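You operate a simulated robot arm through the tools that you are given. There is no shell and no other tool. Be economical: measure what you need, move in short steps, check, and stop when the job is done.

You run a simulated robot arm. Do the job below in one go: nothing can be reset, and whatever is moved stays where it is left.

JOB
Set the blue pulley on the spindle stand and brush oil on its middle.
Fine: Take the oil from the tin; put the brush back in its pot and the lid back on the tin. Set down upright: bar brush. A coat counts when it lies all over at full strength: go over it till it gets no stronger.

The check looks at the end state, three seconds after you hand in, the way a careful person would. Anything else that was tipped, shoved, dropped, spilled or broken makes it a failure. A push-on lid holds only when it is set on centred and level and pressed home; a screw cap is set on level and turned clockwise until tight.

ROBOT AND FRAMES
A 7-joint arm with a two-finger parallel gripper, fixed in place. Base frame: the origin is at the foot of the arm, x ahead of it, y to its left, z up. Units: m, degrees, N and s.
Its first joint turns from -166.0 to 166.0 degrees. Payload 4.4 kg.
Tool frame: the origin (TCP) lies between the finger pads and is the grasp point; the fingertips stand 0.023 m ahead of it; z points along the fingers, y is the line along which they close. Largest opening 0.094 m; finger width 0.038, thickness 0.01; the body of the gripper, 0.054 by 0.096 m, starts 0.039 m behind the TCP.
Orientation is told as [roll, pitch, yaw] about the base's x, y, z axes, in that order, counted from this pose: with the fingers straight down and closing along the base's y, the tool's x points along the base's -x, its y along +y and its z along -z.

CONTROLS
- The arm moves only by the tool step_arm. Its arguments are lists of equal length, an entry for each row: "travel": the shift along the base's x, y, z in m, a list of three; "turn": the turn, a rotation vector about the base's x, y, z in degrees, a list of three; "claw": the closure, from 0 (fully open) to 1 (shut). In form: {"travel": [[dx, dy, dz], ...], "turn": [[rx, ry, rz], ...], "claw": [claw, ...]}. A call has 1 to 20 rows; each row is the pose to reach, as a shift and turn from the pose commanded when the call began. Rows are played at 5 a second. More than 0.05 m and 8.6 degrees between two rows, or a gripper value outside its range, and nothing of the call is played. Where a pose cannot be reached the arm comes as near as it can. A force on the tool above 40 N (or 10 N above the force at the start of the call, whichever is more), or a blocked arm, ends the call early, and 0.2 s more pass. The fingers move at their own pace (about 0.072 m/s each) and stop on an object; they squeeze with about 23 N. The grip force told is the motor's: it shows also when the fingers shut on nothing. Time passes only in rows, and 0.2 s behind the last, so rows that repeat a pose let the fingers close. It gives the time, the measured TCP pose, the force on the tool (base axes), the opening and the grip force at its end, in the units of the frame above (readings bear some noise), with the torque about the TCP (base axes, N m) and any sound that the robot's microphone picked up.
- Cameras (640 x 400 px; columns grow to the right, rows downward): "scene" is fixed at [0.0487, 0.6506, 1.6847]; the picture's right is [-0.57, -0.82, 0.00], its down [-0.53, 0.37, -0.76] and it looks along [0.63, -0.44, -0.65] (base axes); focal length 326 px, centre (320, 200). "wrist" rides on the gripper at [0.087, 0.016, -0.074] in the tool frame; the picture's right is [-0.18, 0.98, 0.00], its down [-0.58, -0.11, -0.81] and it looks along [-0.79, -0.15, 0.59] (tool axes); focal length 243 px, centre (320, 200). There is no depth. A picture from a camera that has moved, and an enlarged one, comes with that camera's place and axes in the base frame and with its lens.
- grab_frame(camera): a new picture of that camera. It takes no simulated time.
- close_up(camera, box): a new picture of the part [left, top, right, bottom] of that camera's present view, enlarged. It takes no simulated time.
- hand_in(): hands the job in; it is judged then, once.

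Go step by step. Nothing tells you positions but the pictures and the camera data: compare them with the known pose of the tool, close in by small moves and look again before you grip or let go. The budget is 120 turns and 64 pictures, counting those below and the enlarged ones. Unless the task says otherwise, let go and move clear before handing in, and close with one line.

The tools are called after "Call:" as name(argument=value, ...) on one line, values as JSON. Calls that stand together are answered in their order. step_arm: Moves the arm, as the interface text tells. Its arguments: {"type":"object","properties":{"travel":{"type":"array"},"turn":{"type":"array"},"claw":{"type":"array"}},"required":["travel","turn","claw"]} The other tools are called the same way: grab_frame (camera) takes a picture; close_up (camera, box) takes an enlarged picture of a part of a camera's view; hand_in () hands the job in.

At the start:

```text
time_s: 0.0
tcp_pos: [0.6108, -0.1581, 1.2537]
tcp_rot: [-0.1, -0.1, 0.0]
force: [0.5, -0.3, -0.1]
ft_torque: [0.01, -0.04, 0.0]
gripper_width: 0.0939
gripper_force: 0.1
```

scene: 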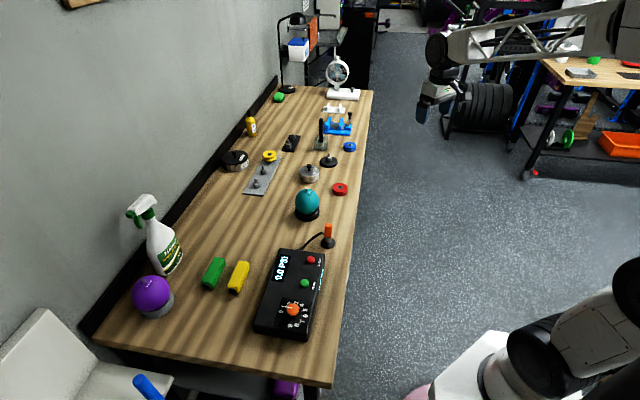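
wrist: 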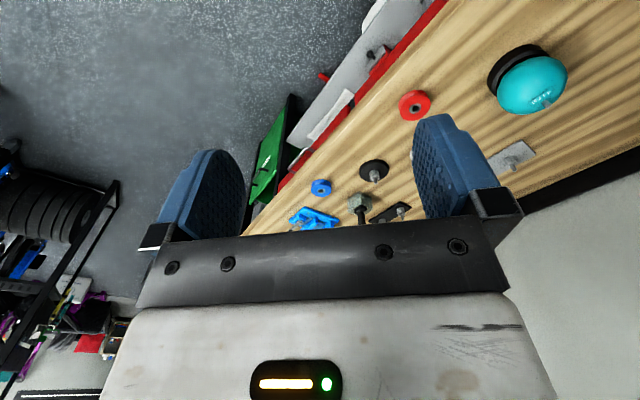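

I see a bench with many small objects; I need closer looks to identify the blue pulley, spindle stand, oil tin, and brush pot.

Call:
close_up(camera="scene", box=[220, 80, 380, 180])

Call:
close_up(camera="scene", box=[220, 140, 380, 240])

```text
4.00 times, centred on (300, 130) of scene
camera zoom: at [0.0487, 0.6506, 1.6847], right [-0.57, -0.82, 0.0], down [-0.53, 0.37, -0.76], along [0.63, -0.44, -0.65], focal length 1303 px, centre (400, 480)
```

zoom: 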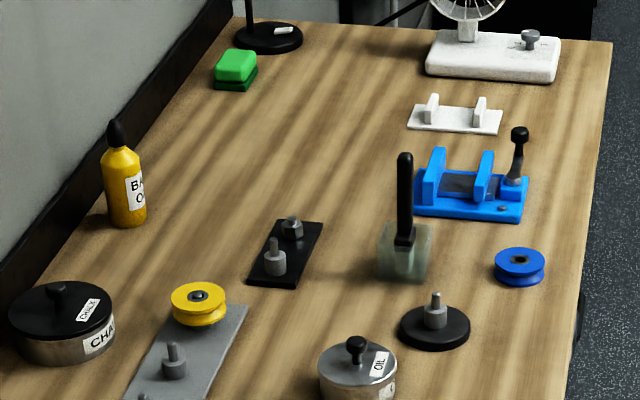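

```text
4.00 times, centred on (300, 190) of scene
camera zoom: at [0.0487, 0.6506, 1.6847], right [-0.57, -0.82, 0.0], down [-0.53, 0.37, -0.76], along [0.63, -0.44, -0.65], focal length 1303 px, centre (400, 240)
```

zoom: 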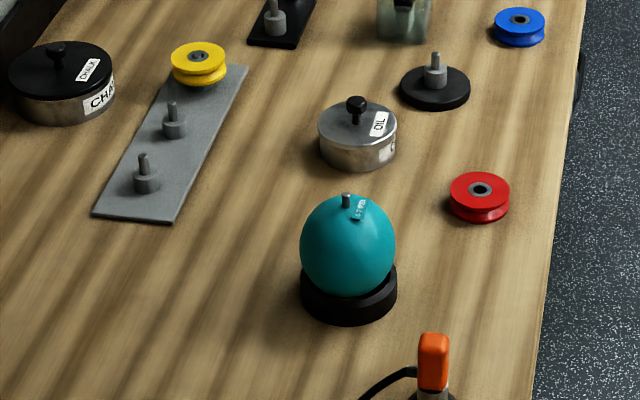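

The blue pulley, round spindle stand, OIL tin and glass pot with brush are all around x≈1.0–1.1, table at z≈0.86, which is close to the limit of reach. I'll move closer and measure again.

Call:
step_arm(travel=[[0.03, 0, 0], [0.06, 0, 0], [0.09, 0, 0], [0.12, 0, 0], [0.15, 0, 0], [0.18, 0, 0], [0.2, 0, 0]], turn=[[0, 0, 0], [0, 0, 0], [0, 0, 0], [0, 0, 0], [0, 0, 0], [0, 0, 0], [0, 0, 0]], claw=[0, 0, 0, 0, 0, 0, 0])

Call:
grab_frame(camera="wrist")

```text
time_s: 1.6
tcp_pos: [0.8109, -0.1564, 1.2552]
tcp_rot: [0.0, 0.0, 0.0]
force: [-0.3, 0.8, 0.1]
ft_torque: [0.0, 0.01, -0.02]
gripper_width: 0.0941
gripper_force: 0.1
```

```text
59 pictures are left
camera wrist: at [0.724, -0.14, 1.3296], right [0.18, 0.98, 0.0], down [0.58, -0.11, 0.81], along [0.79, -0.15, -0.59], focal length 243 px, centre (320, 200)
```

wrist: 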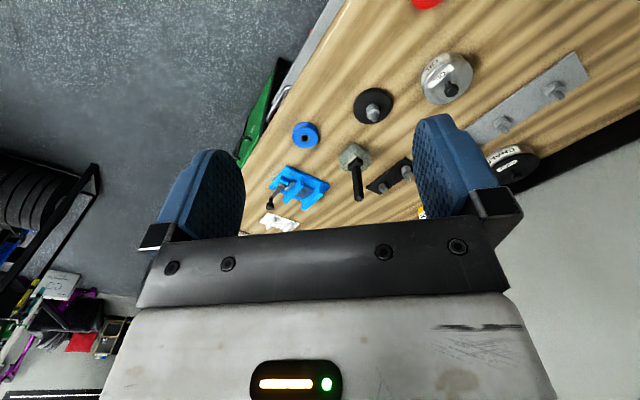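

Confirmed: the blue pulley is near (1.08, -0.24, 0.87). I'll test the reach carefully up high.

Call:
step_arm(travel=[[0.03, -0.01, -0.02], [0.06, -0.02, -0.04], [0.09, -0.03, -0.06], [0.12, -0.04, -0.08], [0.15, -0.05, -0.1], [0.18, -0.06, -0.12], [0.2, -0.07, -0.14]], turn=[[0, 0, 0], [0, 0, 0], [0, 0, 0], [0, 0, 0], [0, 0, 0], [0, 0, 0], [0, 0, 0]], claw=[0, 0, 0, 0, 0, 0, 0])

Call:
grab_frame(camera="wrist")

Call:
grab_frame(camera="scene")

```text
time_s: 3.2
tcp_pos: [1.0124, -0.2276, 1.1174]
tcp_rot: [0.0, -0.1, 0.0]
force: [-0.8, 0.0, 0.7]
ft_torque: [-0.02, 0.02, 0.02]
gripper_width: 0.0941
gripper_force: 0.0
```

```text
58 pictures are left
camera wrist: at [0.9233, -0.2111, 1.1925], right [0.18, 0.98, 0.0], down [0.58, -0.11, 0.81], along [0.79, -0.15, -0.59], focal length 243 px, centre (320, 200)
```

wrist: 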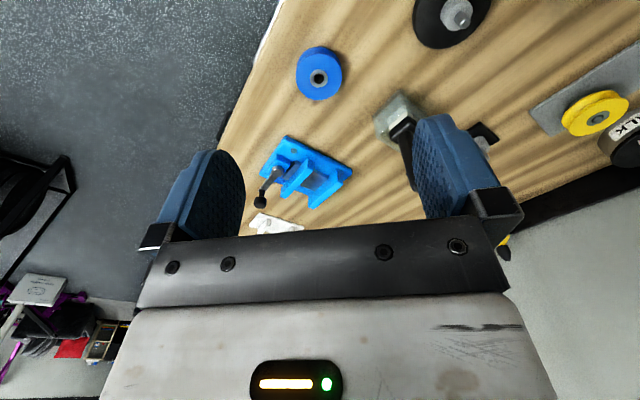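

```text
57 pictures are left
```

scene: 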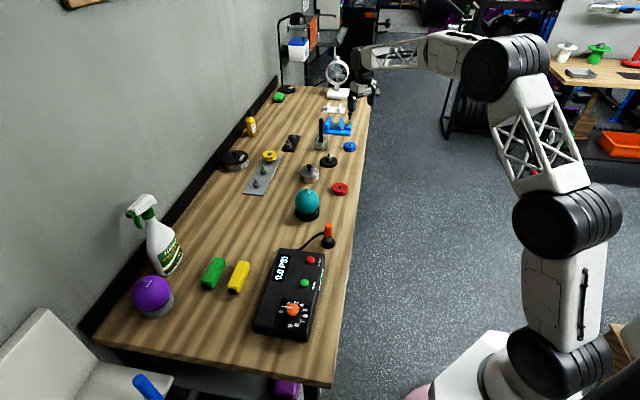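

Reach is fine. The pulley is at about (1.076, -0.241); I move above it and look again.

Call:
step_arm(travel=[[0.02, -0.005, -0.03], [0.04, -0.01, -0.06], [0.06, -0.014, -0.09], [0.064, -0.014, -0.12], [0.064, -0.014, -0.15]], turn=[[0, 0, 0], [0, 0, 0], [0, 0, 0], [0, 0, 0], [0, 0, 0]], claw=[0, 0, 0, 0, 0])

Call:
grab_frame(camera="wrist")

Call:
close_up(camera="scene", box=[300, 100, 380, 150])

```text
time_s: 4.4
tcp_pos: [1.076, -0.243, 0.9651]
tcp_rot: [0.0, -0.1, 0.1]
force: [-0.2, -0.2, 0.5]
ft_torque: [0.02, -0.01, 0.02]
gripper_width: 0.0938
gripper_force: 0.1
```

```text
56 pictures are left
camera wrist: at [0.9877, -0.226, 1.0407], right [0.18, 0.98, 0.0], down [0.58, -0.11, 0.81], along [0.79, -0.15, -0.59], focal length 243 px, centre (320, 200)
```

wrist: 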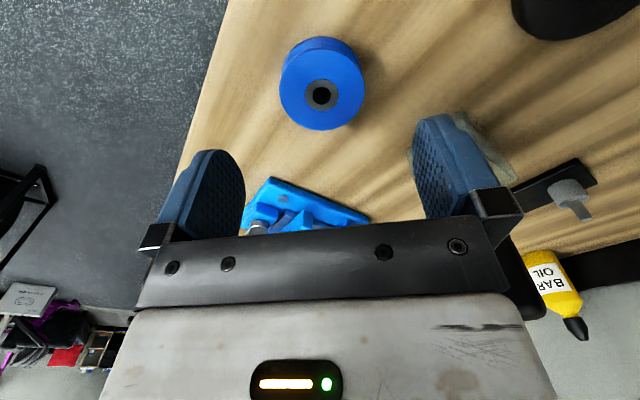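

```text
8.00 times, centred on (340, 125) of scene
camera zoom: at [0.0487, 0.6506, 1.6847], right [-0.57, -0.82, 0.0], down [-0.53, 0.37, -0.76], along [0.63, -0.44, -0.65], focal length 2605 px, centre (160, 800)
```

zoom: 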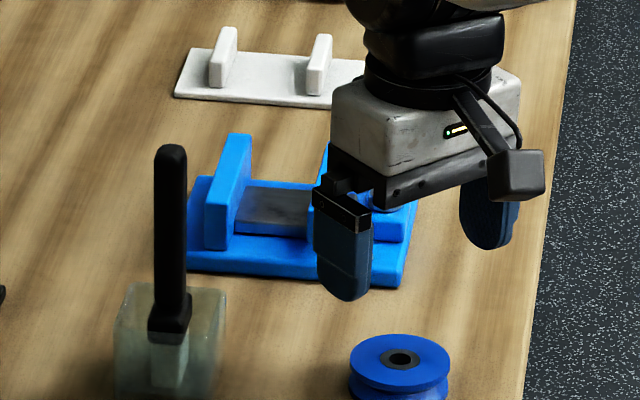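

The pulley top is near (1.079, -0.242, 0.881), about 6 cm wide and 1.7 cm thick. I lower around it in steps.

Call:
step_arm(travel=[[0.003, 0.001, -0.025], [0.003, 0.001, -0.045], [0.003, 0.001, -0.06]], turn=[[0, 0, 0], [0, 0, 0], [0, 0, 0]], claw=[0, 0, 0])

Call:
grab_frame(camera="wrist")

Call:
close_up(camera="scene", box=[310, 120, 390, 170])

```text
time_s: 5.2
tcp_pos: [1.0782, -0.2419, 0.9071]
tcp_rot: [-0.1, -0.2, 0.0]
force: [0.6, -0.3, 0.1]
ft_torque: [-0.01, -0.03, 0.01]
gripper_width: 0.0941
gripper_force: 0.1
```

```text
54 pictures are left
camera wrist: at [0.991, -0.2254, 0.9808], right [0.18, 0.98, 0.0], down [0.58, -0.11, 0.81], along [0.79, -0.15, -0.59], focal length 243 px, centre (320, 200)
```

wrist: 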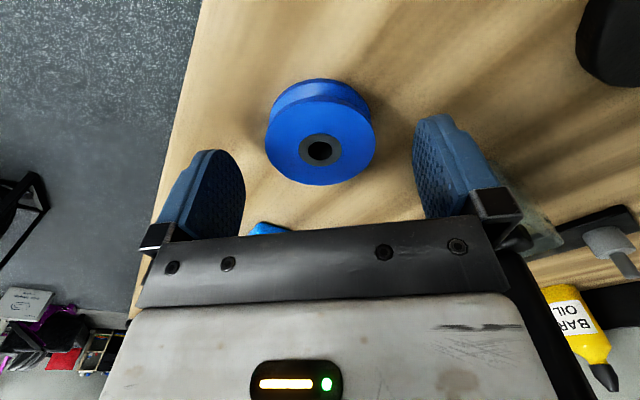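

```text
8.00 times, centred on (350, 145) of scene
camera zoom: at [0.0487, 0.6506, 1.6847], right [-0.57, -0.82, 0.0], down [-0.53, 0.37, -0.76], along [0.63, -0.44, -0.65], focal length 2605 px, centre (80, 640)
```

zoom: 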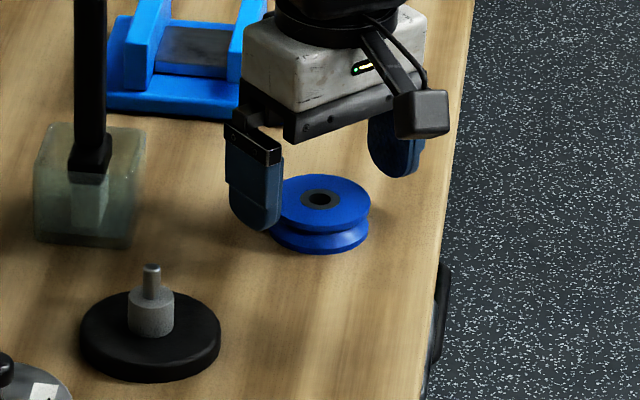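

Pulley centred at (1.0795, -0.242); I lower 1.5 cm and close on it.

Call:
step_arm(travel=[[0.0015, 0, -0.008], [0.0015, 0, -0.016], [0.0015, 0, -0.016], [0.0015, 0, -0.016], [0.0015, 0, -0.016]], turn=[[0, 0, 0], [0, 0, 0], [0, 0, 0], [0, 0, 0], [0, 0, 0]], claw=[0, 0, 0.4, 0.5, 0.6])

Call:
grab_frame(camera="wrist")

```text
time_s: 6.4
tcp_pos: [1.0798, -0.2422, 0.8886]
tcp_rot: [0.0, -0.1, 0.0]
force: [-0.4, -0.2, -0.1]
ft_torque: [0.0, 0.0, -0.04]
gripper_width: 0.0572
gripper_force: 23.0
```

```text
52 pictures are left
camera wrist: at [0.9924, -0.2247, 0.9635], right [0.18, 0.98, 0.0], down [0.58, -0.11, 0.81], along [0.79, -0.15, -0.59], focal length 243 px, centre (320, 200)
```

wrist: 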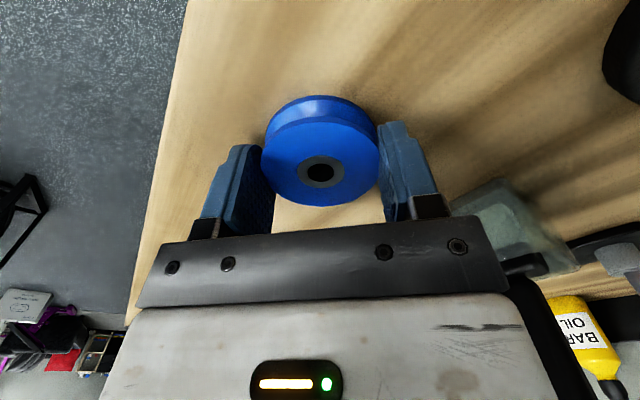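

The pulley is held. I lift it and carry it to near the spindle stand for a precise look.

Call:
step_arm(travel=[[0, 0, 0.04], [-0.015, 0, 0.075], [-0.035, 0.03, 0.085], [-0.05, 0.06, 0.085], [-0.07, 0.09, 0.085], [-0.085, 0.12, 0.085]], turn=[[0, 0, 0], [0, 0, 0], [0, 0, 0], [0, 0, 0], [0, 0, 0], [0, 0, 0]], claw=[0.6, 0.6, 0.6, 0.6, 0.6, 0.6])

Call:
grab_frame(camera="wrist")

Call:
close_up(camera="scene", box=[290, 120, 370, 170])

```text
time_s: 7.8
tcp_pos: [0.9945, -0.1224, 0.9723]
tcp_rot: [0.0, 0.0, 0.0]
force: [-0.4, 1.3, -1.0]
ft_torque: [-0.03, 0.0, 0.02]
gripper_width: 0.0571
gripper_force: 23.4
```

```text
51 pictures are left
camera wrist: at [0.9056, -0.1049, 1.0471], right [0.18, 0.98, 0.0], down [0.58, -0.11, 0.81], along [0.79, -0.15, -0.59], focal length 243 px, centre (320, 200)
```

wrist: 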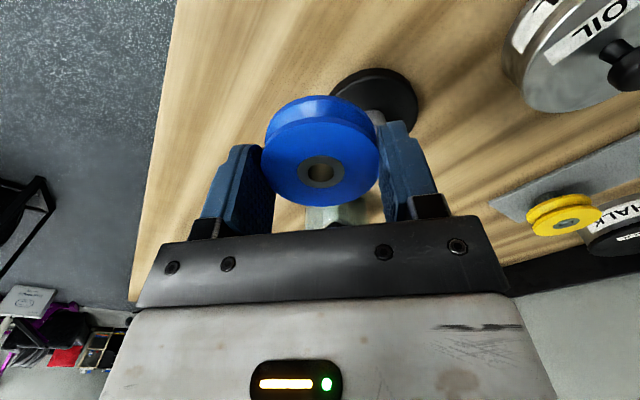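

```text
8.00 times, centred on (330, 145) of scene
camera zoom: at [0.0487, 0.6506, 1.6847], right [-0.57, -0.82, 0.0], down [-0.53, 0.37, -0.76], along [0.63, -0.44, -0.65], focal length 2605 px, centre (240, 640)
```

zoom: 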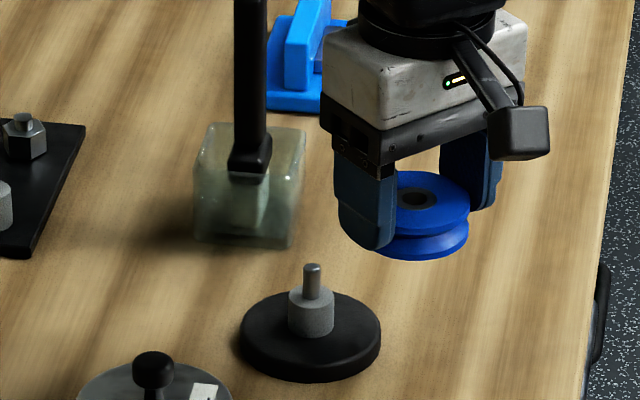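

Scene calibration checks out against the held pulley to about 2 mm. I rise above the stand for a clear wrist view of the pin.

Call:
step_arm(travel=[[0.0, 0.01, 0.03], [0.015, 0.025, 0.05], [0.03, 0.038, 0.06], [0.03, 0.038, 0.06]], turn=[[0, 0, 0], [0, 0, 0], [0, 0, 0], [0, 0, 0]], claw=[0.6, 0.6, 0.6, 0.6])

Call:
close_up(camera="wrist", box=[240, 0, 400, 100])

Call:
grab_frame(camera="wrist")

```text
time_s: 8.8
tcp_pos: [1.0237, -0.0826, 1.0329]
tcp_rot: [0.0, 0.0, 0.0]
force: [-0.1, -0.6, -1.3]
ft_torque: [-0.01, 0.02, 0.0]
gripper_width: 0.0568
gripper_force: 22.9
```

```text
4.00 times, centred on (320, 50) of wrist
camera zoom: at [0.9373, -0.0652, 1.1078], right [0.18, 0.98, 0.0], down [0.58, -0.11, 0.81], along [0.79, -0.15, -0.59], focal length 970 px, centre (320, 800)
```

zoom: 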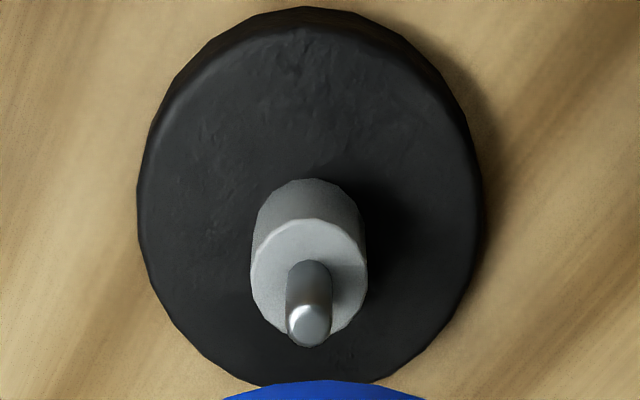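

```text
48 pictures are left
camera wrist: at [0.9373, -0.0652, 1.1078], right [0.18, 0.98, 0.0], down [0.58, -0.11, 0.81], along [0.79, -0.15, -0.59], focal length 243 px, centre (320, 200)
```

wrist: 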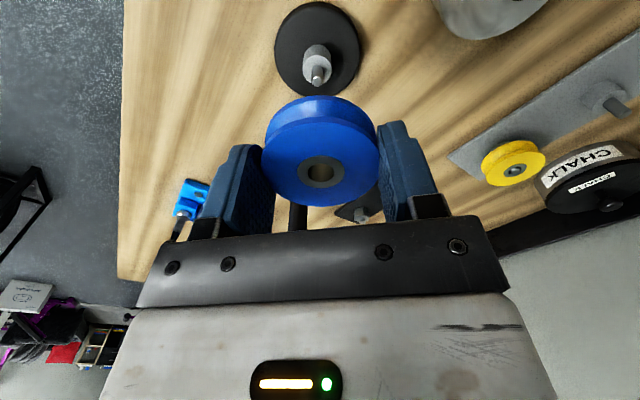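

Pin tip comes out at about (1.036, -0.087, 0.911). I hover just above it, then verify in the scene view.

Call:
step_arm(travel=[[0.0118, -0.0044, -0.03], [0.0118, -0.0044, -0.06], [0.0118, -0.0044, -0.087], [0.0118, -0.0044, -0.087]], turn=[[0, 0, 0], [0, 0, 0], [0, 0, 0], [0, 0, 0]], claw=[0.6, 0.6, 0.6, 0.6])

Call:
close_up(camera="scene", box=[310, 135, 350, 160])

Call:
close_up(camera="wrist", box=[240, 100, 400, 200])

```text
time_s: 9.8
tcp_pos: [1.0353, -0.0859, 0.9474]
tcp_rot: [0.0, 0.0, 0.0]
force: [0.9, 0.1, -0.3]
ft_torque: [-0.02, 0.0, 0.03]
gripper_width: 0.057
gripper_force: 23.0
```

```text
16.00 times, centred on (330, 148) of scene
camera zoom: at [0.0487, 0.6506, 1.6847], right [-0.57, -0.82, 0.0], down [-0.53, 0.37, -0.76], along [0.63, -0.44, -0.65], focal length 5211 px, centre (160, 1040)
```

zoom: 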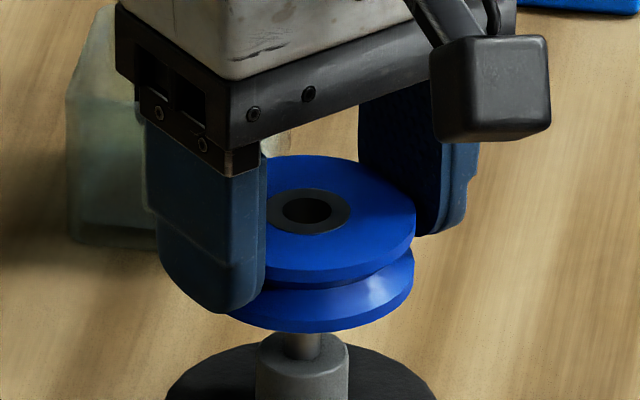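

```text
4.00 times, centred on (320, 150) of wrist
camera zoom: at [0.9483, -0.0696, 1.0214], right [0.18, 0.98, 0.0], down [0.58, -0.11, 0.81], along [0.79, -0.15, -0.59], focal length 970 px, centre (320, 400)
```

zoom: 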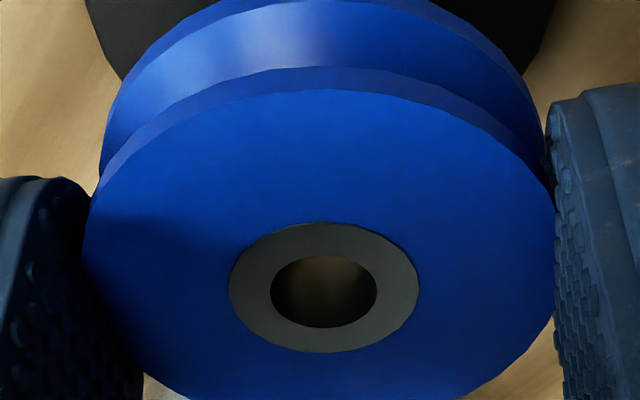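

Alignment matches within about 0.5 mm in both views. I lower the pulley gently onto the pin.

Call:
step_arm(travel=[[0, 0, -0.006], [0, 0, -0.011], [0, 0, -0.016], [0, 0, -0.02], [0, 0, -0.024]], turn=[[0, 0, 0], [0, 0, 0], [0, 0, 0], [0, 0, 0], [0, 0, 0]], claw=[0.6, 0.6, 0.6, 0.6, 0.6])

Call:
close_up(camera="scene", box=[310, 135, 350, 160])

Call:
close_up(camera="wrist", box=[240, 100, 400, 200])

```text
time_s: 11.0
tcp_pos: [1.0348, -0.0879, 0.9218]
tcp_rot: [0.0, 0.0, 0.0]
force: [0.1, 1.2, -0.9]
ft_torque: [-0.02, 0.02, 0.02]
gripper_width: 0.0569
gripper_force: 23.2
```

```text
16.00 times, centred on (330, 148) of scene
camera zoom: at [0.0487, 0.6506, 1.6847], right [-0.57, -0.82, 0.0], down [-0.53, 0.37, -0.76], along [0.63, -0.44, -0.65], focal length 5211 px, centre (160, 1040)
```

zoom: 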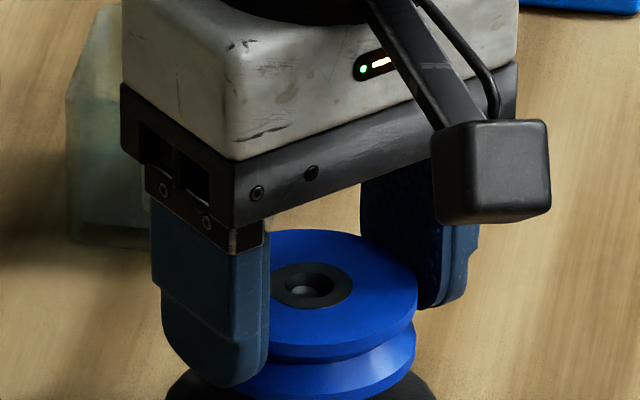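

```text
4.00 times, centred on (320, 150) of wrist
camera zoom: at [0.9482, -0.071, 0.9973], right [0.18, 0.98, 0.0], down [0.58, -0.11, 0.81], along [0.79, -0.15, -0.59], focal length 970 px, centre (320, 400)
```

zoom: 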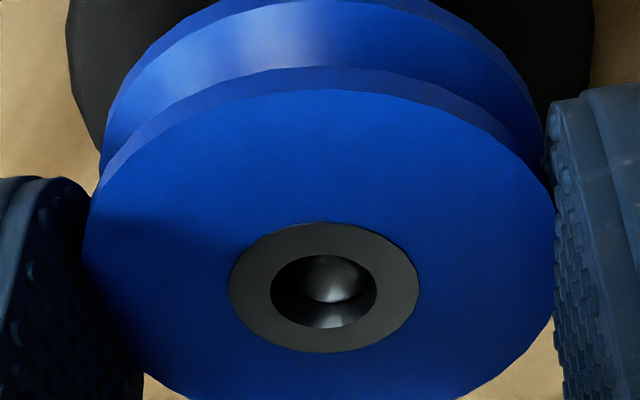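

The pin is inside the bore. I continue gently down to the collar.

Call:
step_arm(travel=[[0, 0, -0.002], [0, 0, -0.004], [0, 0, -0.005]], turn=[[0, 0, 0], [0, 0, 0], [0, 0, 0]], claw=[0.6, 0.6, 0.6])

Call:
close_up(camera="scene", box=[310, 140, 350, 165])

```text
time_s: 11.8
tcp_pos: [1.0369, -0.0873, 0.918]
tcp_rot: [0.0, 0.1, 0.0]
force: [0.2, -0.3, 7.2]
ft_torque: [0.0, 0.04, 0.05]
gripper_width: 0.0529
gripper_force: 23.2
```

```text
16.00 times, centred on (330, 152) of scene
camera zoom: at [0.0487, 0.6506, 1.6847], right [-0.57, -0.82, 0.0], down [-0.53, 0.37, -0.76], along [0.63, -0.44, -0.65], focal length 5211 px, centre (160, 960)
```

zoom: 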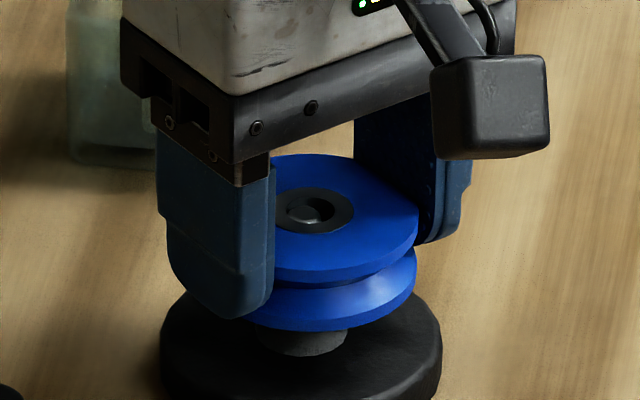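

It touches the collar (7 N). I release and rise, then inspect.

Call:
step_arm(travel=[[0, 0, 0.001], [0, 0, 0.001], [0, 0, 0.001], [0, 0, 0.03], [-0.02, 0, 0.06], [-0.04, 0, 0.1]], turn=[[0, 0, 0], [0, 0, 0], [0, 0, 0], [0, 0, 0], [0, 0, 0], [0, 0, 0]], claw=[0.2, 0, 0, 0, 0, 0])

Call:
close_up(camera="scene", box=[310, 140, 350, 165])

Call:
close_up(camera="wrist", box=[240, 0, 400, 100])

```text
time_s: 13.2
tcp_pos: [0.9947, -0.0876, 1.0175]
tcp_rot: [0.0, 0.0, 0.1]
force: [0.0, -0.3, -0.6]
ft_torque: [-0.03, -0.04, 0.0]
gripper_width: 0.0937
gripper_force: 0.1
```

```text
16.00 times, centred on (330, 152) of scene
camera zoom: at [0.0487, 0.6506, 1.6847], right [-0.57, -0.82, 0.0], down [-0.53, 0.37, -0.76], along [0.63, -0.44, -0.65], focal length 5211 px, centre (160, 960)
```

zoom: 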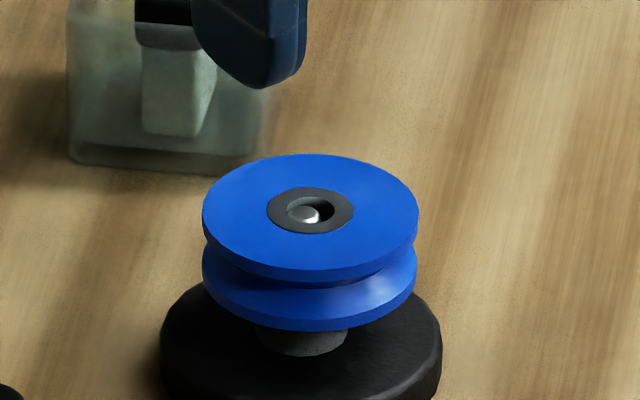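

```text
4.00 times, centred on (320, 50) of wrist
camera zoom: at [0.9079, -0.0709, 1.0921], right [0.18, 0.98, 0.0], down [0.58, -0.11, 0.81], along [0.79, -0.15, -0.59], focal length 970 px, centre (320, 800)
```

zoom: 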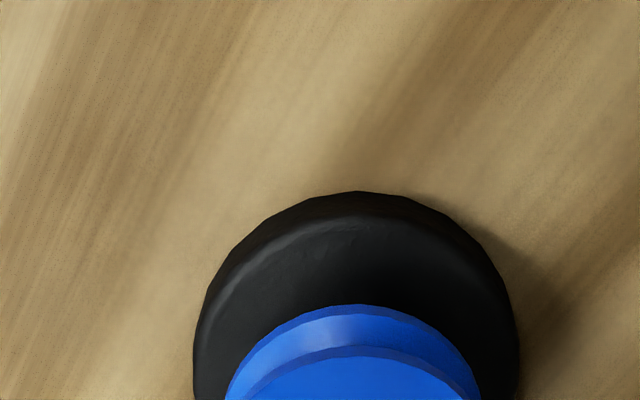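

The pulley is seated on the spindle collar. Next the oil tin lid: I move toward the tin for a wrist view.

Call:
step_arm(travel=[[-0.015, 0.03, 0.01], [-0.03, 0.06, 0.02], [-0.045, 0.09, 0.02], [-0.055, 0.12, 0.02], [-0.055, 0.14, 0.02]], turn=[[0, 0, 0], [0, 0, 0], [0, 0, 0], [0, 0, 0], [0, 0, 0]], claw=[0, 0, 0, 0, 0])

Call:
grab_frame(camera="wrist")

Call:
close_up(camera="scene", box=[280, 150, 340, 187])

```text
time_s: 14.4
tcp_pos: [0.9429, 0.0526, 1.0372]
tcp_rot: [0.0, 0.0, 0.1]
force: [-0.7, -0.1, 0.5]
ft_torque: [-0.03, -0.02, -0.01]
gripper_width: 0.0942
gripper_force: 0.0
```

```text
40 pictures are left
camera wrist: at [0.8551, 0.0691, 1.1124], right [0.18, 0.98, 0.0], down [0.58, -0.11, 0.81], along [0.79, -0.15, -0.59], focal length 243 px, centre (320, 200)
```

wrist: 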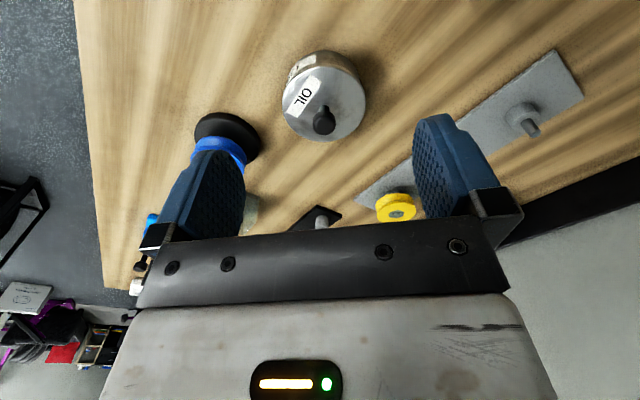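

```text
10.67 times, centred on (310, 168) of scene
camera zoom: at [0.0487, 0.6506, 1.6847], right [-0.57, -0.82, 0.0], down [-0.53, 0.37, -0.76], along [0.63, -0.44, -0.65], focal length 3474 px, centre (427, 536)
```

zoom: 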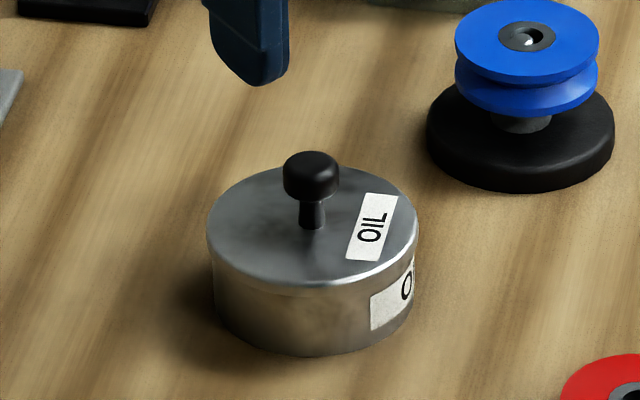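

Tin knob top is near (0.9945, 0.0447, 0.919), lid top z≈0.894. I hover over the knob and check.

Call:
step_arm(travel=[[0.02, -0.004, -0.02], [0.04, -0.008, -0.04], [0.0515, -0.008, -0.065], [0.0515, -0.008, -0.085], [0.0515, -0.008, -0.085]], turn=[[0, 0, 0], [0, 0, 0], [0, 0, 0], [0, 0, 0], [0, 0, 0]], claw=[0, 0.2, 0.4, 0.4, 0.4])

Call:
grab_frame(camera="wrist")

Call:
close_up(camera="scene", box=[280, 150, 340, 187])

```text
time_s: 15.6
tcp_pos: [0.9938, 0.0449, 0.9522]
tcp_rot: [-0.1, 0.1, 0.0]
force: [-0.1, 0.5, -0.1]
ft_torque: [0.02, 0.01, -0.01]
gripper_width: 0.0563
gripper_force: 0.0
```

```text
38 pictures are left
camera wrist: at [0.9053, 0.0612, 1.0268], right [0.18, 0.98, 0.0], down [0.58, -0.11, 0.81], along [0.79, -0.15, -0.59], focal length 243 px, centre (320, 200)
```

wrist: 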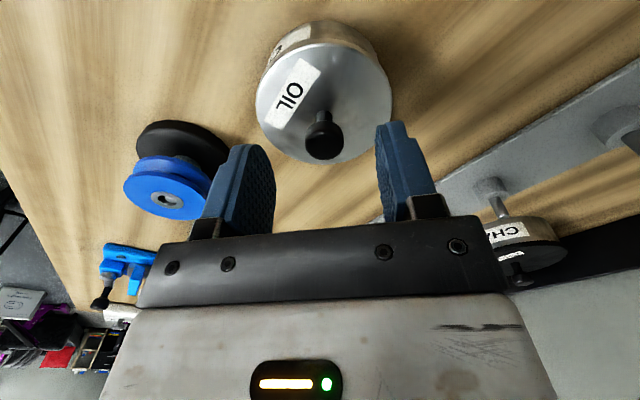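

```text
10.67 times, centred on (310, 168) of scene
camera zoom: at [0.0487, 0.6506, 1.6847], right [-0.57, -0.82, 0.0], down [-0.53, 0.37, -0.76], along [0.63, -0.44, -0.65], focal length 3474 px, centre (427, 536)
```

zoom: 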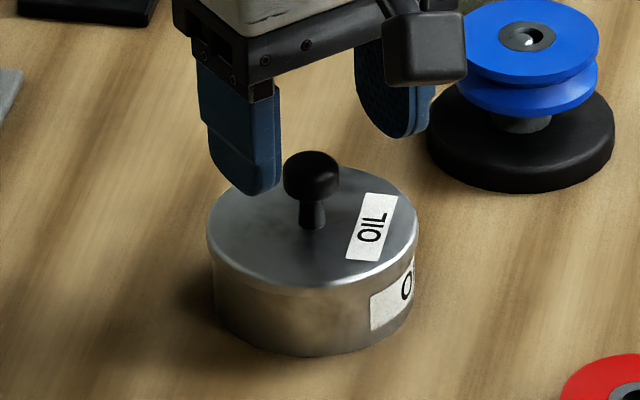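

The knob is centred between the fingers. I descend and grip it.

Call:
step_arm(travel=[[0.002, 0, -0.016], [0.002, 0, -0.031], [0.002, 0, -0.031], [0.002, 0, -0.031], [0.002, 0, -0.031]], turn=[[0, 0, 0], [0, 0, 0], [0, 0, 0], [0, 0, 0], [0, 0, 0]], claw=[0.4, 0.4, 0.7, 0.9, 0.9])

```text
time_s: 16.8
tcp_pos: [0.9927, 0.0443, 0.9213]
tcp_rot: [-0.1, -0.1, 0.0]
force: [0.4, -0.2, -0.9]
ft_torque: [0.0, 0.01, 0.0]
gripper_width: 0.0206
gripper_force: 23.1
heard: snap
```

Knob is gripped (20.6 mm), and I heard a snap. I lift slowly and straight.

Call:
step_arm(travel=[[0, 0, 0.003], [0, 0, 0.006], [0, 0, 0.012], [0, 0, 0.025], [0, 0, 0.045]], turn=[[0, 0, 0], [0, 0, 0], [0, 0, 0], [0, 0, 0], [0, 0, 0]], claw=[0.9, 0.9, 0.9, 0.9, 0.9])

Call:
close_up(camera="scene", box=[270, 140, 350, 190])

```text
time_s: 18.0
tcp_pos: [0.9932, 0.0441, 0.9653]
tcp_rot: [0.0, -0.1, 0.0]
force: [0.7, -0.2, -0.2]
ft_torque: [0.01, -0.01, -0.01]
gripper_width: 0.0204
gripper_force: 23.4
```

```text
8.00 times, centred on (310, 165) of scene
camera zoom: at [0.0487, 0.6506, 1.6847], right [-0.57, -0.82, 0.0], down [-0.53, 0.37, -0.76], along [0.63, -0.44, -0.65], focal length 2605 px, centre (400, 480)
```

zoom: 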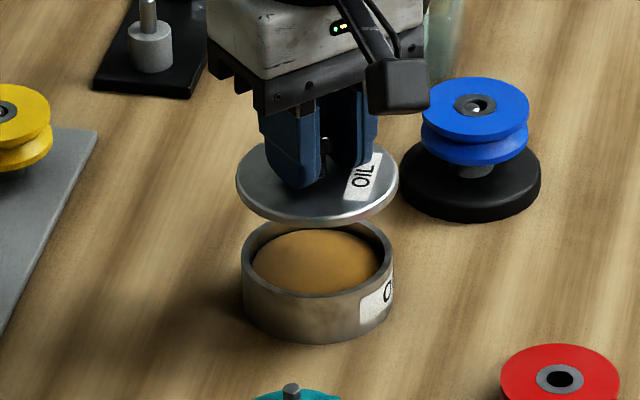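

The lid is off. I carry it to a clear patch near (0.922, -0.073) and lower it.

Call:
step_arm(travel=[[-0.01, -0.01, 0.02], [-0.03, -0.045, 0.02], [-0.05, -0.08, 0.02], [-0.071, -0.117, 0.02], [-0.071, -0.117, -0.01], [-0.071, -0.117, -0.04], [-0.071, -0.117, -0.055]], turn=[[0, 0, 0], [0, 0, 0], [0, 0, 0], [0, 0, 0], [0, 0, 0], [0, 0, 0], [0, 0, 0]], claw=[0.9, 0.9, 0.9, 0.9, 0.9, 0.9, 0.9])

Call:
close_up(camera="scene", box=[290, 140, 370, 190])

```text
time_s: 19.6
tcp_pos: [0.9236, -0.0723, 0.9098]
tcp_rot: [0.0, 0.0, 0.1]
force: [-0.5, 0.7, -0.8]
ft_torque: [0.0, -0.01, 0.0]
gripper_width: 0.0206
gripper_force: 22.9
```

```text
8.00 times, centred on (330, 165) of scene
camera zoom: at [0.0487, 0.6506, 1.6847], right [-0.57, -0.82, 0.0], down [-0.53, 0.37, -0.76], along [0.63, -0.44, -0.65], focal length 2605 px, centre (240, 480)
```

zoom: 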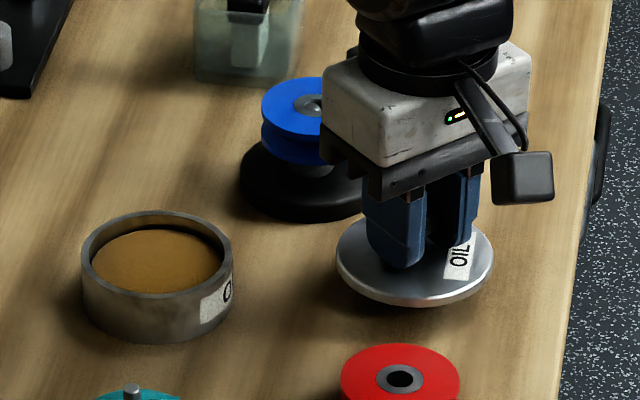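

Clear of neighbours. I lower in small steps until it touches.

Call:
step_arm(travel=[[0, 0, -0.003], [0, 0, -0.006], [0, 0, -0.008], [0, 0, -0.01]], turn=[[0, 0, 0], [0, 0, 0], [0, 0, 0], [0, 0, 0]], claw=[0.9, 0.9, 0.9, 0.9])

```text
time_s: 20.6
tcp_pos: [0.9245, -0.0729, 0.9012]
tcp_rot: [0.0, -0.1, -0.1]
force: [0.7, -0.2, -1.1]
ft_torque: [0.01, 0.02, 0.0]
gripper_width: 0.0204
gripper_force: 23.3
```

Call:
step_arm(travel=[[0, 0, -0.002], [0, 0, -0.004]], turn=[[0, 0, 0], [0, 0, 0]], claw=[0.9, 0.9])

```text
time_s: 21.2
tcp_pos: [0.9234, -0.0711, 0.8974]
tcp_rot: [0.0, 0.0, -0.1]
force: [0.1, -1.0, 0.7]
ft_torque: [-0.02, 0.03, 0.02]
gripper_width: 0.0204
gripper_force: 23.1
```

Not quite touching yet; another small step down.

Call:
step_arm(travel=[[0, 0, -0.002], [0, 0, -0.002]], turn=[[0, 0, 0], [0, 0, 0]], claw=[0.9, 0.9])

```text
time_s: 21.8
tcp_pos: [0.923, -0.0732, 0.895]
tcp_rot: [0.0, 0.1, 0.1]
force: [0.4, 0.8, -0.7]
ft_torque: [0.0, 0.01, 0.01]
gripper_width: 0.0204
gripper_force: 22.8
```

Call:
step_arm(travel=[[0, 0, -0.002], [0, 0, -0.003]], turn=[[0, 0, 0], [0, 0, 0]], claw=[0.9, 0.9])

Call:
close_up(camera="scene", box=[320, 155, 360, 180])

```text
time_s: 22.4
tcp_pos: [0.924, -0.0726, 0.8929]
tcp_rot: [0.1, 0.0, 0.1]
force: [0.0, 0.3, -0.4]
ft_torque: [0.0, -0.03, 0.01]
gripper_width: 0.0204
gripper_force: 23.0
```

```text
16.00 times, centred on (340, 168) of scene
camera zoom: at [0.0487, 0.6506, 1.6847], right [-0.57, -0.82, 0.0], down [-0.53, 0.37, -0.76], along [0.63, -0.44, -0.65], focal length 5211 px, centre (0, 720)
```

zoom: 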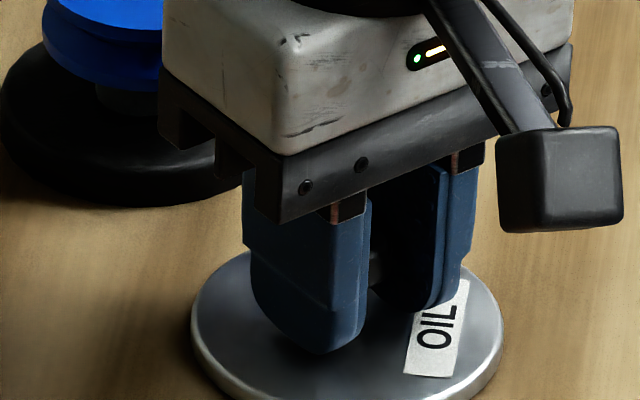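

Almost down; continue in 1 mm steps.

Call:
step_arm(travel=[[0, 0, -0.001], [0, 0, -0.002], [0, 0, -0.003]], turn=[[0, 0, 0], [0, 0, 0], [0, 0, 0]], claw=[0.9, 0.9, 0.9])

```text
time_s: 23.2
tcp_pos: [0.9237, -0.0728, 0.8918]
tcp_rot: [0.0, -0.2, 0.0]
force: [-3.5, 3.5, 21.0]
ft_torque: [0.04, 0.14, 0.02]
gripper_width: 0.0201
gripper_force: 23.1
```

The lid is on the table (contact at 0.892). I relax, release and rise.

Call:
step_arm(travel=[[0, 0, 0.003], [0, 0, 0.003], [0, 0, 0.003], [0, 0, 0.04], [0, 0, 0.09], [0, 0, 0.14], [0, -0.02, 0.18], [0.04, -0.04, 0.21]], turn=[[0, 0, 0], [0, 0, 0], [0, 0, 0], [0, 0, 0], [0, 0, 0], [0, 0, 0], [0, 0, 0], [0, 0, 0]], claw=[0.9, 0.5, 0.5, 0.5, 0.4, 0.4, 0.4, 0.4])

Call:
grab_frame(camera="wrist")

Call:
close_up(camera="scene", box=[280, 105, 376, 165])

```text
refused: row 8 steps farther than a row can; nothing moved
```

```text
33 pictures are left
camera wrist: at [0.8362, -0.056, 0.9654], right [0.18, 0.98, 0.0], down [0.58, -0.11, 0.81], along [0.79, -0.15, -0.59], focal length 243 px, centre (320, 200)
```

wrist: 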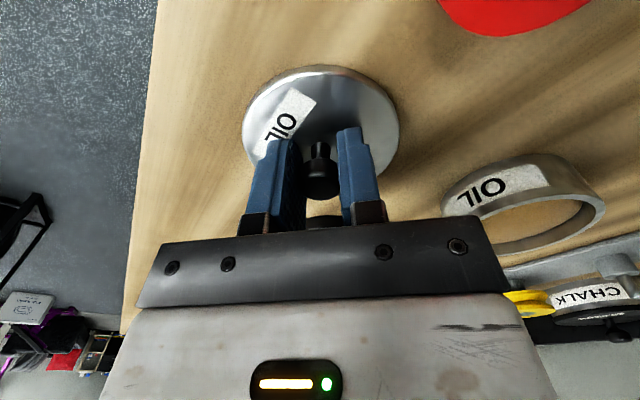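

```text
6.67 times, centred on (328, 135) of scene
camera zoom: at [0.0487, 0.6506, 1.6847], right [-0.57, -0.82, 0.0], down [-0.53, 0.37, -0.76], along [0.63, -0.44, -0.65], focal length 2171 px, centre (267, 633)
```

zoom: 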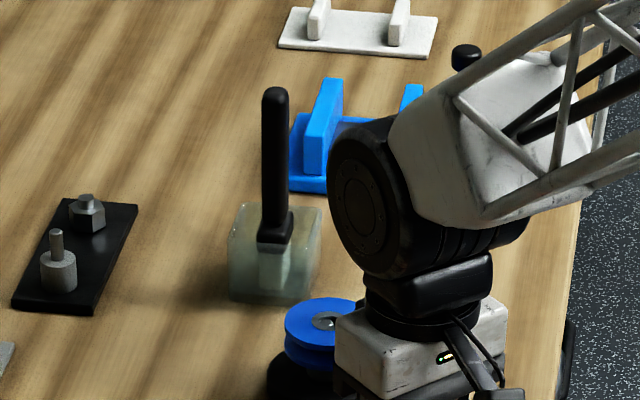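

The lid stands flat; the brush handle top is near (1.145, -0.122, 1.02). I release the lid, rise, and head to the brush.

Call:
step_arm(travel=[[0, 0, 0.003], [0, 0, 0.003], [0, 0, 0.003], [0, 0, 0.04], [0, 0, 0.085], [0, 0, 0.13], [0.01, -0.02, 0.17], [0.03, -0.04, 0.2], [0.07, -0.05, 0.22], [0.11, -0.05, 0.23]], turn=[[0, 0, 0], [0, 0, 0], [0, 0, 0], [0, 0, 0], [0, 0, 0], [0, 0, 0], [0, 0, 0], [0, 0, 0], [0, 0, 0], [0, 0, 0]], claw=[0.9, 0.5, 0.5, 0.5, 0.4, 0.4, 0.4, 0.4, 0.4, 0.4])

Call:
grab_frame(camera="wrist")

```text
time_s: 25.4
tcp_pos: [1.0364, -0.1212, 1.1199]
tcp_rot: [0.0, -0.1, 0.0]
force: [0.0, 0.2, -0.5]
ft_torque: [-0.01, 0.02, -0.05]
gripper_width: 0.0565
gripper_force: 0.0
```

```text
31 pictures are left
camera wrist: at [0.9487, -0.1042, 1.1948], right [0.18, 0.98, 0.0], down [0.58, -0.11, 0.81], along [0.79, -0.15, -0.59], focal length 243 px, centre (320, 200)
```

wrist: 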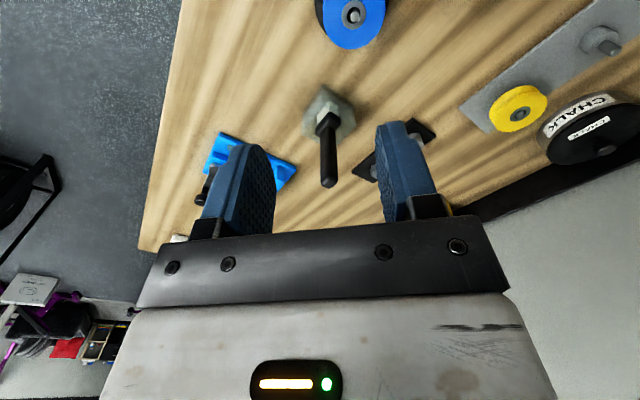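

Triangulated: the handle is upright at about (1.1645, -0.135), top at z≈1.006. I take an enlarged look at its orientation.

Call:
close_up(camera="wrist", box=[280, 70, 392, 140])

```text
5.71 times, centred on (336, 105) of wrist
camera zoom: at [0.9487, -0.1042, 1.1948], right [0.18, 0.98, 0.0], down [0.58, -0.11, 0.81], along [0.79, -0.15, -0.59], focal length 1386 px, centre (229, 743)
```

zoom: 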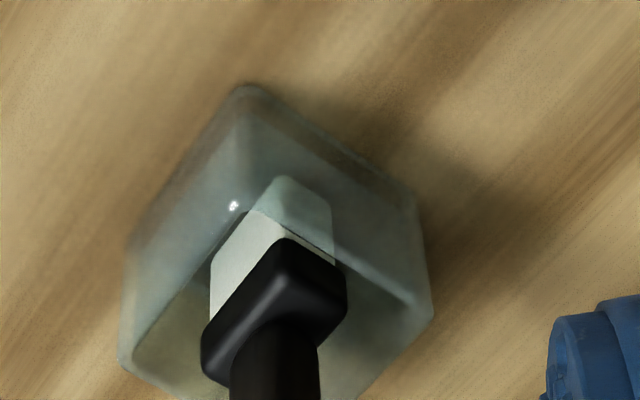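

The brush and pot are turned about 45°. I turn the gripper by -45° to close across the brush's thin side while moving over it.

Call:
step_arm(travel=[[0.02, -0.002, 0], [0.04, -0.004, 0], [0.06, -0.006, 0], [0.085, -0.009, -0.01], [0.11, -0.012, -0.03], [0.128, -0.014, -0.05], [0.128, -0.014, -0.055]], turn=[[0, 0, -8], [0, 0, -16], [0, 0, -24], [0, 0, -32], [0, 0, -40], [0, 0, -45], [0, 0, -45]], claw=[0.4, 0.4, 0.4, 0.4, 0.4, 0.4, 0.4])

Call:
grab_frame(camera="wrist")

Call:
close_up(camera="scene", box=[280, 105, 376, 165])

```text
time_s: 27.0
tcp_pos: [1.1623, -0.1367, 1.0634]
tcp_rot: [0.0, 0.0, -45.0]
force: [0.6, -0.1, 0.1]
ft_torque: [-0.03, 0.0, 0.0]
gripper_width: 0.0564
gripper_force: 0.1
```

```text
29 pictures are left
camera wrist: at [1.1112, -0.0632, 1.1382], right [0.83, 0.56, 0.0], down [0.33, -0.49, 0.81], along [0.46, -0.67, -0.59], focal length 243 px, centre (320, 200)
```

wrist: 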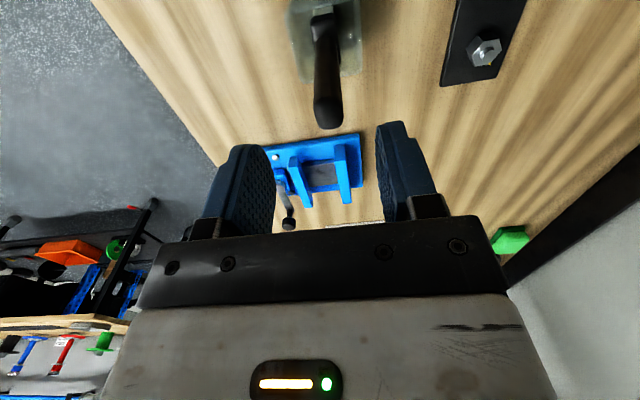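

```text
6.67 times, centred on (328, 135) of scene
camera zoom: at [0.0487, 0.6506, 1.6847], right [-0.57, -0.82, 0.0], down [-0.53, 0.37, -0.76], along [0.63, -0.44, -0.65], focal length 2171 px, centre (267, 633)
```

zoom: 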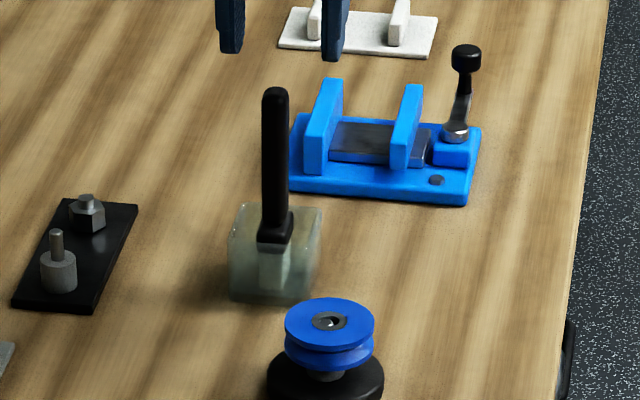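

Handle confirmed at (1.166, -0.135). I lower to z≈0.98 and close.

Call:
step_arm(travel=[[0.0035, 0.0015, -0.03], [0.0035, 0.0015, -0.06], [0.0035, 0.0015, -0.084], [0.0035, 0.0015, -0.084]], turn=[[0, 0, 0], [0, 0, 0], [0, 0, 0], [0, 0, 0]], claw=[0.4, 0.4, 0.4, 0.4])

Call:
grab_frame(camera="wrist")

```text
time_s: 28.0
tcp_pos: [1.1646, -0.1348, 0.9807]
tcp_rot: [0.0, 0.0, -45.0]
force: [0.7, -0.8, -1.1]
ft_torque: [0.02, 0.02, 0.01]
gripper_width: 0.0563
gripper_force: 0.2
```

```text
27 pictures are left
camera wrist: at [1.113, -0.0626, 1.0551], right [0.82, 0.57, 0.0], down [0.33, -0.49, 0.81], along [0.46, -0.67, -0.59], focal length 243 px, centre (320, 200)
```

wrist: 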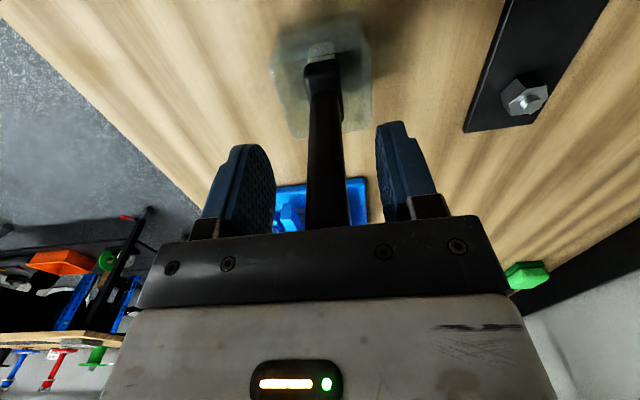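

Handle lies between the pads. A 1.5 mm sideways correction, then close.

Call:
step_arm(travel=[[0.0014, 0.001, 0], [0.0014, 0.001, 0], [0.0014, 0.001, 0], [0.0014, 0.001, 0], [0.0014, 0.001, 0]], turn=[[0, 0, 0], [0, 0, 0], [0, 0, 0], [0, 0, 0], [0, 0, 0]], claw=[0.4, 0.6, 0.75, 0.9, 0.9])

```text
time_s: 29.2
tcp_pos: [1.1648, -0.1343, 0.98]
tcp_rot: [-0.1, 0.0, -45.1]
force: [0.0, 0.1, 0.6]
ft_torque: [-0.07, 0.03, -0.03]
gripper_width: 0.0175
gripper_force: 23.1
```

Brush gripped (17.5 mm). I lift it straight out and check.

Call:
step_arm(travel=[[0, 0, 0.02], [0, 0, 0.05], [0, 0, 0.09], [0, 0, 0.13]], turn=[[0, 0, 0], [0, 0, 0], [0, 0, 0], [0, 0, 0]], claw=[0.9, 0.9, 0.9, 0.9])

Call:
close_up(camera="scene", box=[280, 90, 376, 150])

```text
time_s: 30.2
tcp_pos: [1.1676, -0.1331, 1.1089]
tcp_rot: [0.0, 0.1, -45.0]
force: [0.3, 0.1, -1.0]
ft_torque: [-0.02, 0.03, -0.02]
gripper_width: 0.0175
gripper_force: 22.8
```

```text
6.67 times, centred on (328, 120) of scene
camera zoom: at [0.0487, 0.6506, 1.6847], right [-0.57, -0.82, 0.0], down [-0.53, 0.37, -0.76], along [0.63, -0.44, -0.65], focal length 2171 px, centre (267, 733)
```

zoom: 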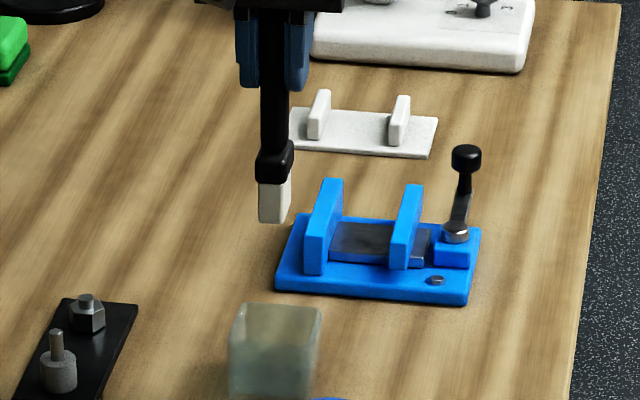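

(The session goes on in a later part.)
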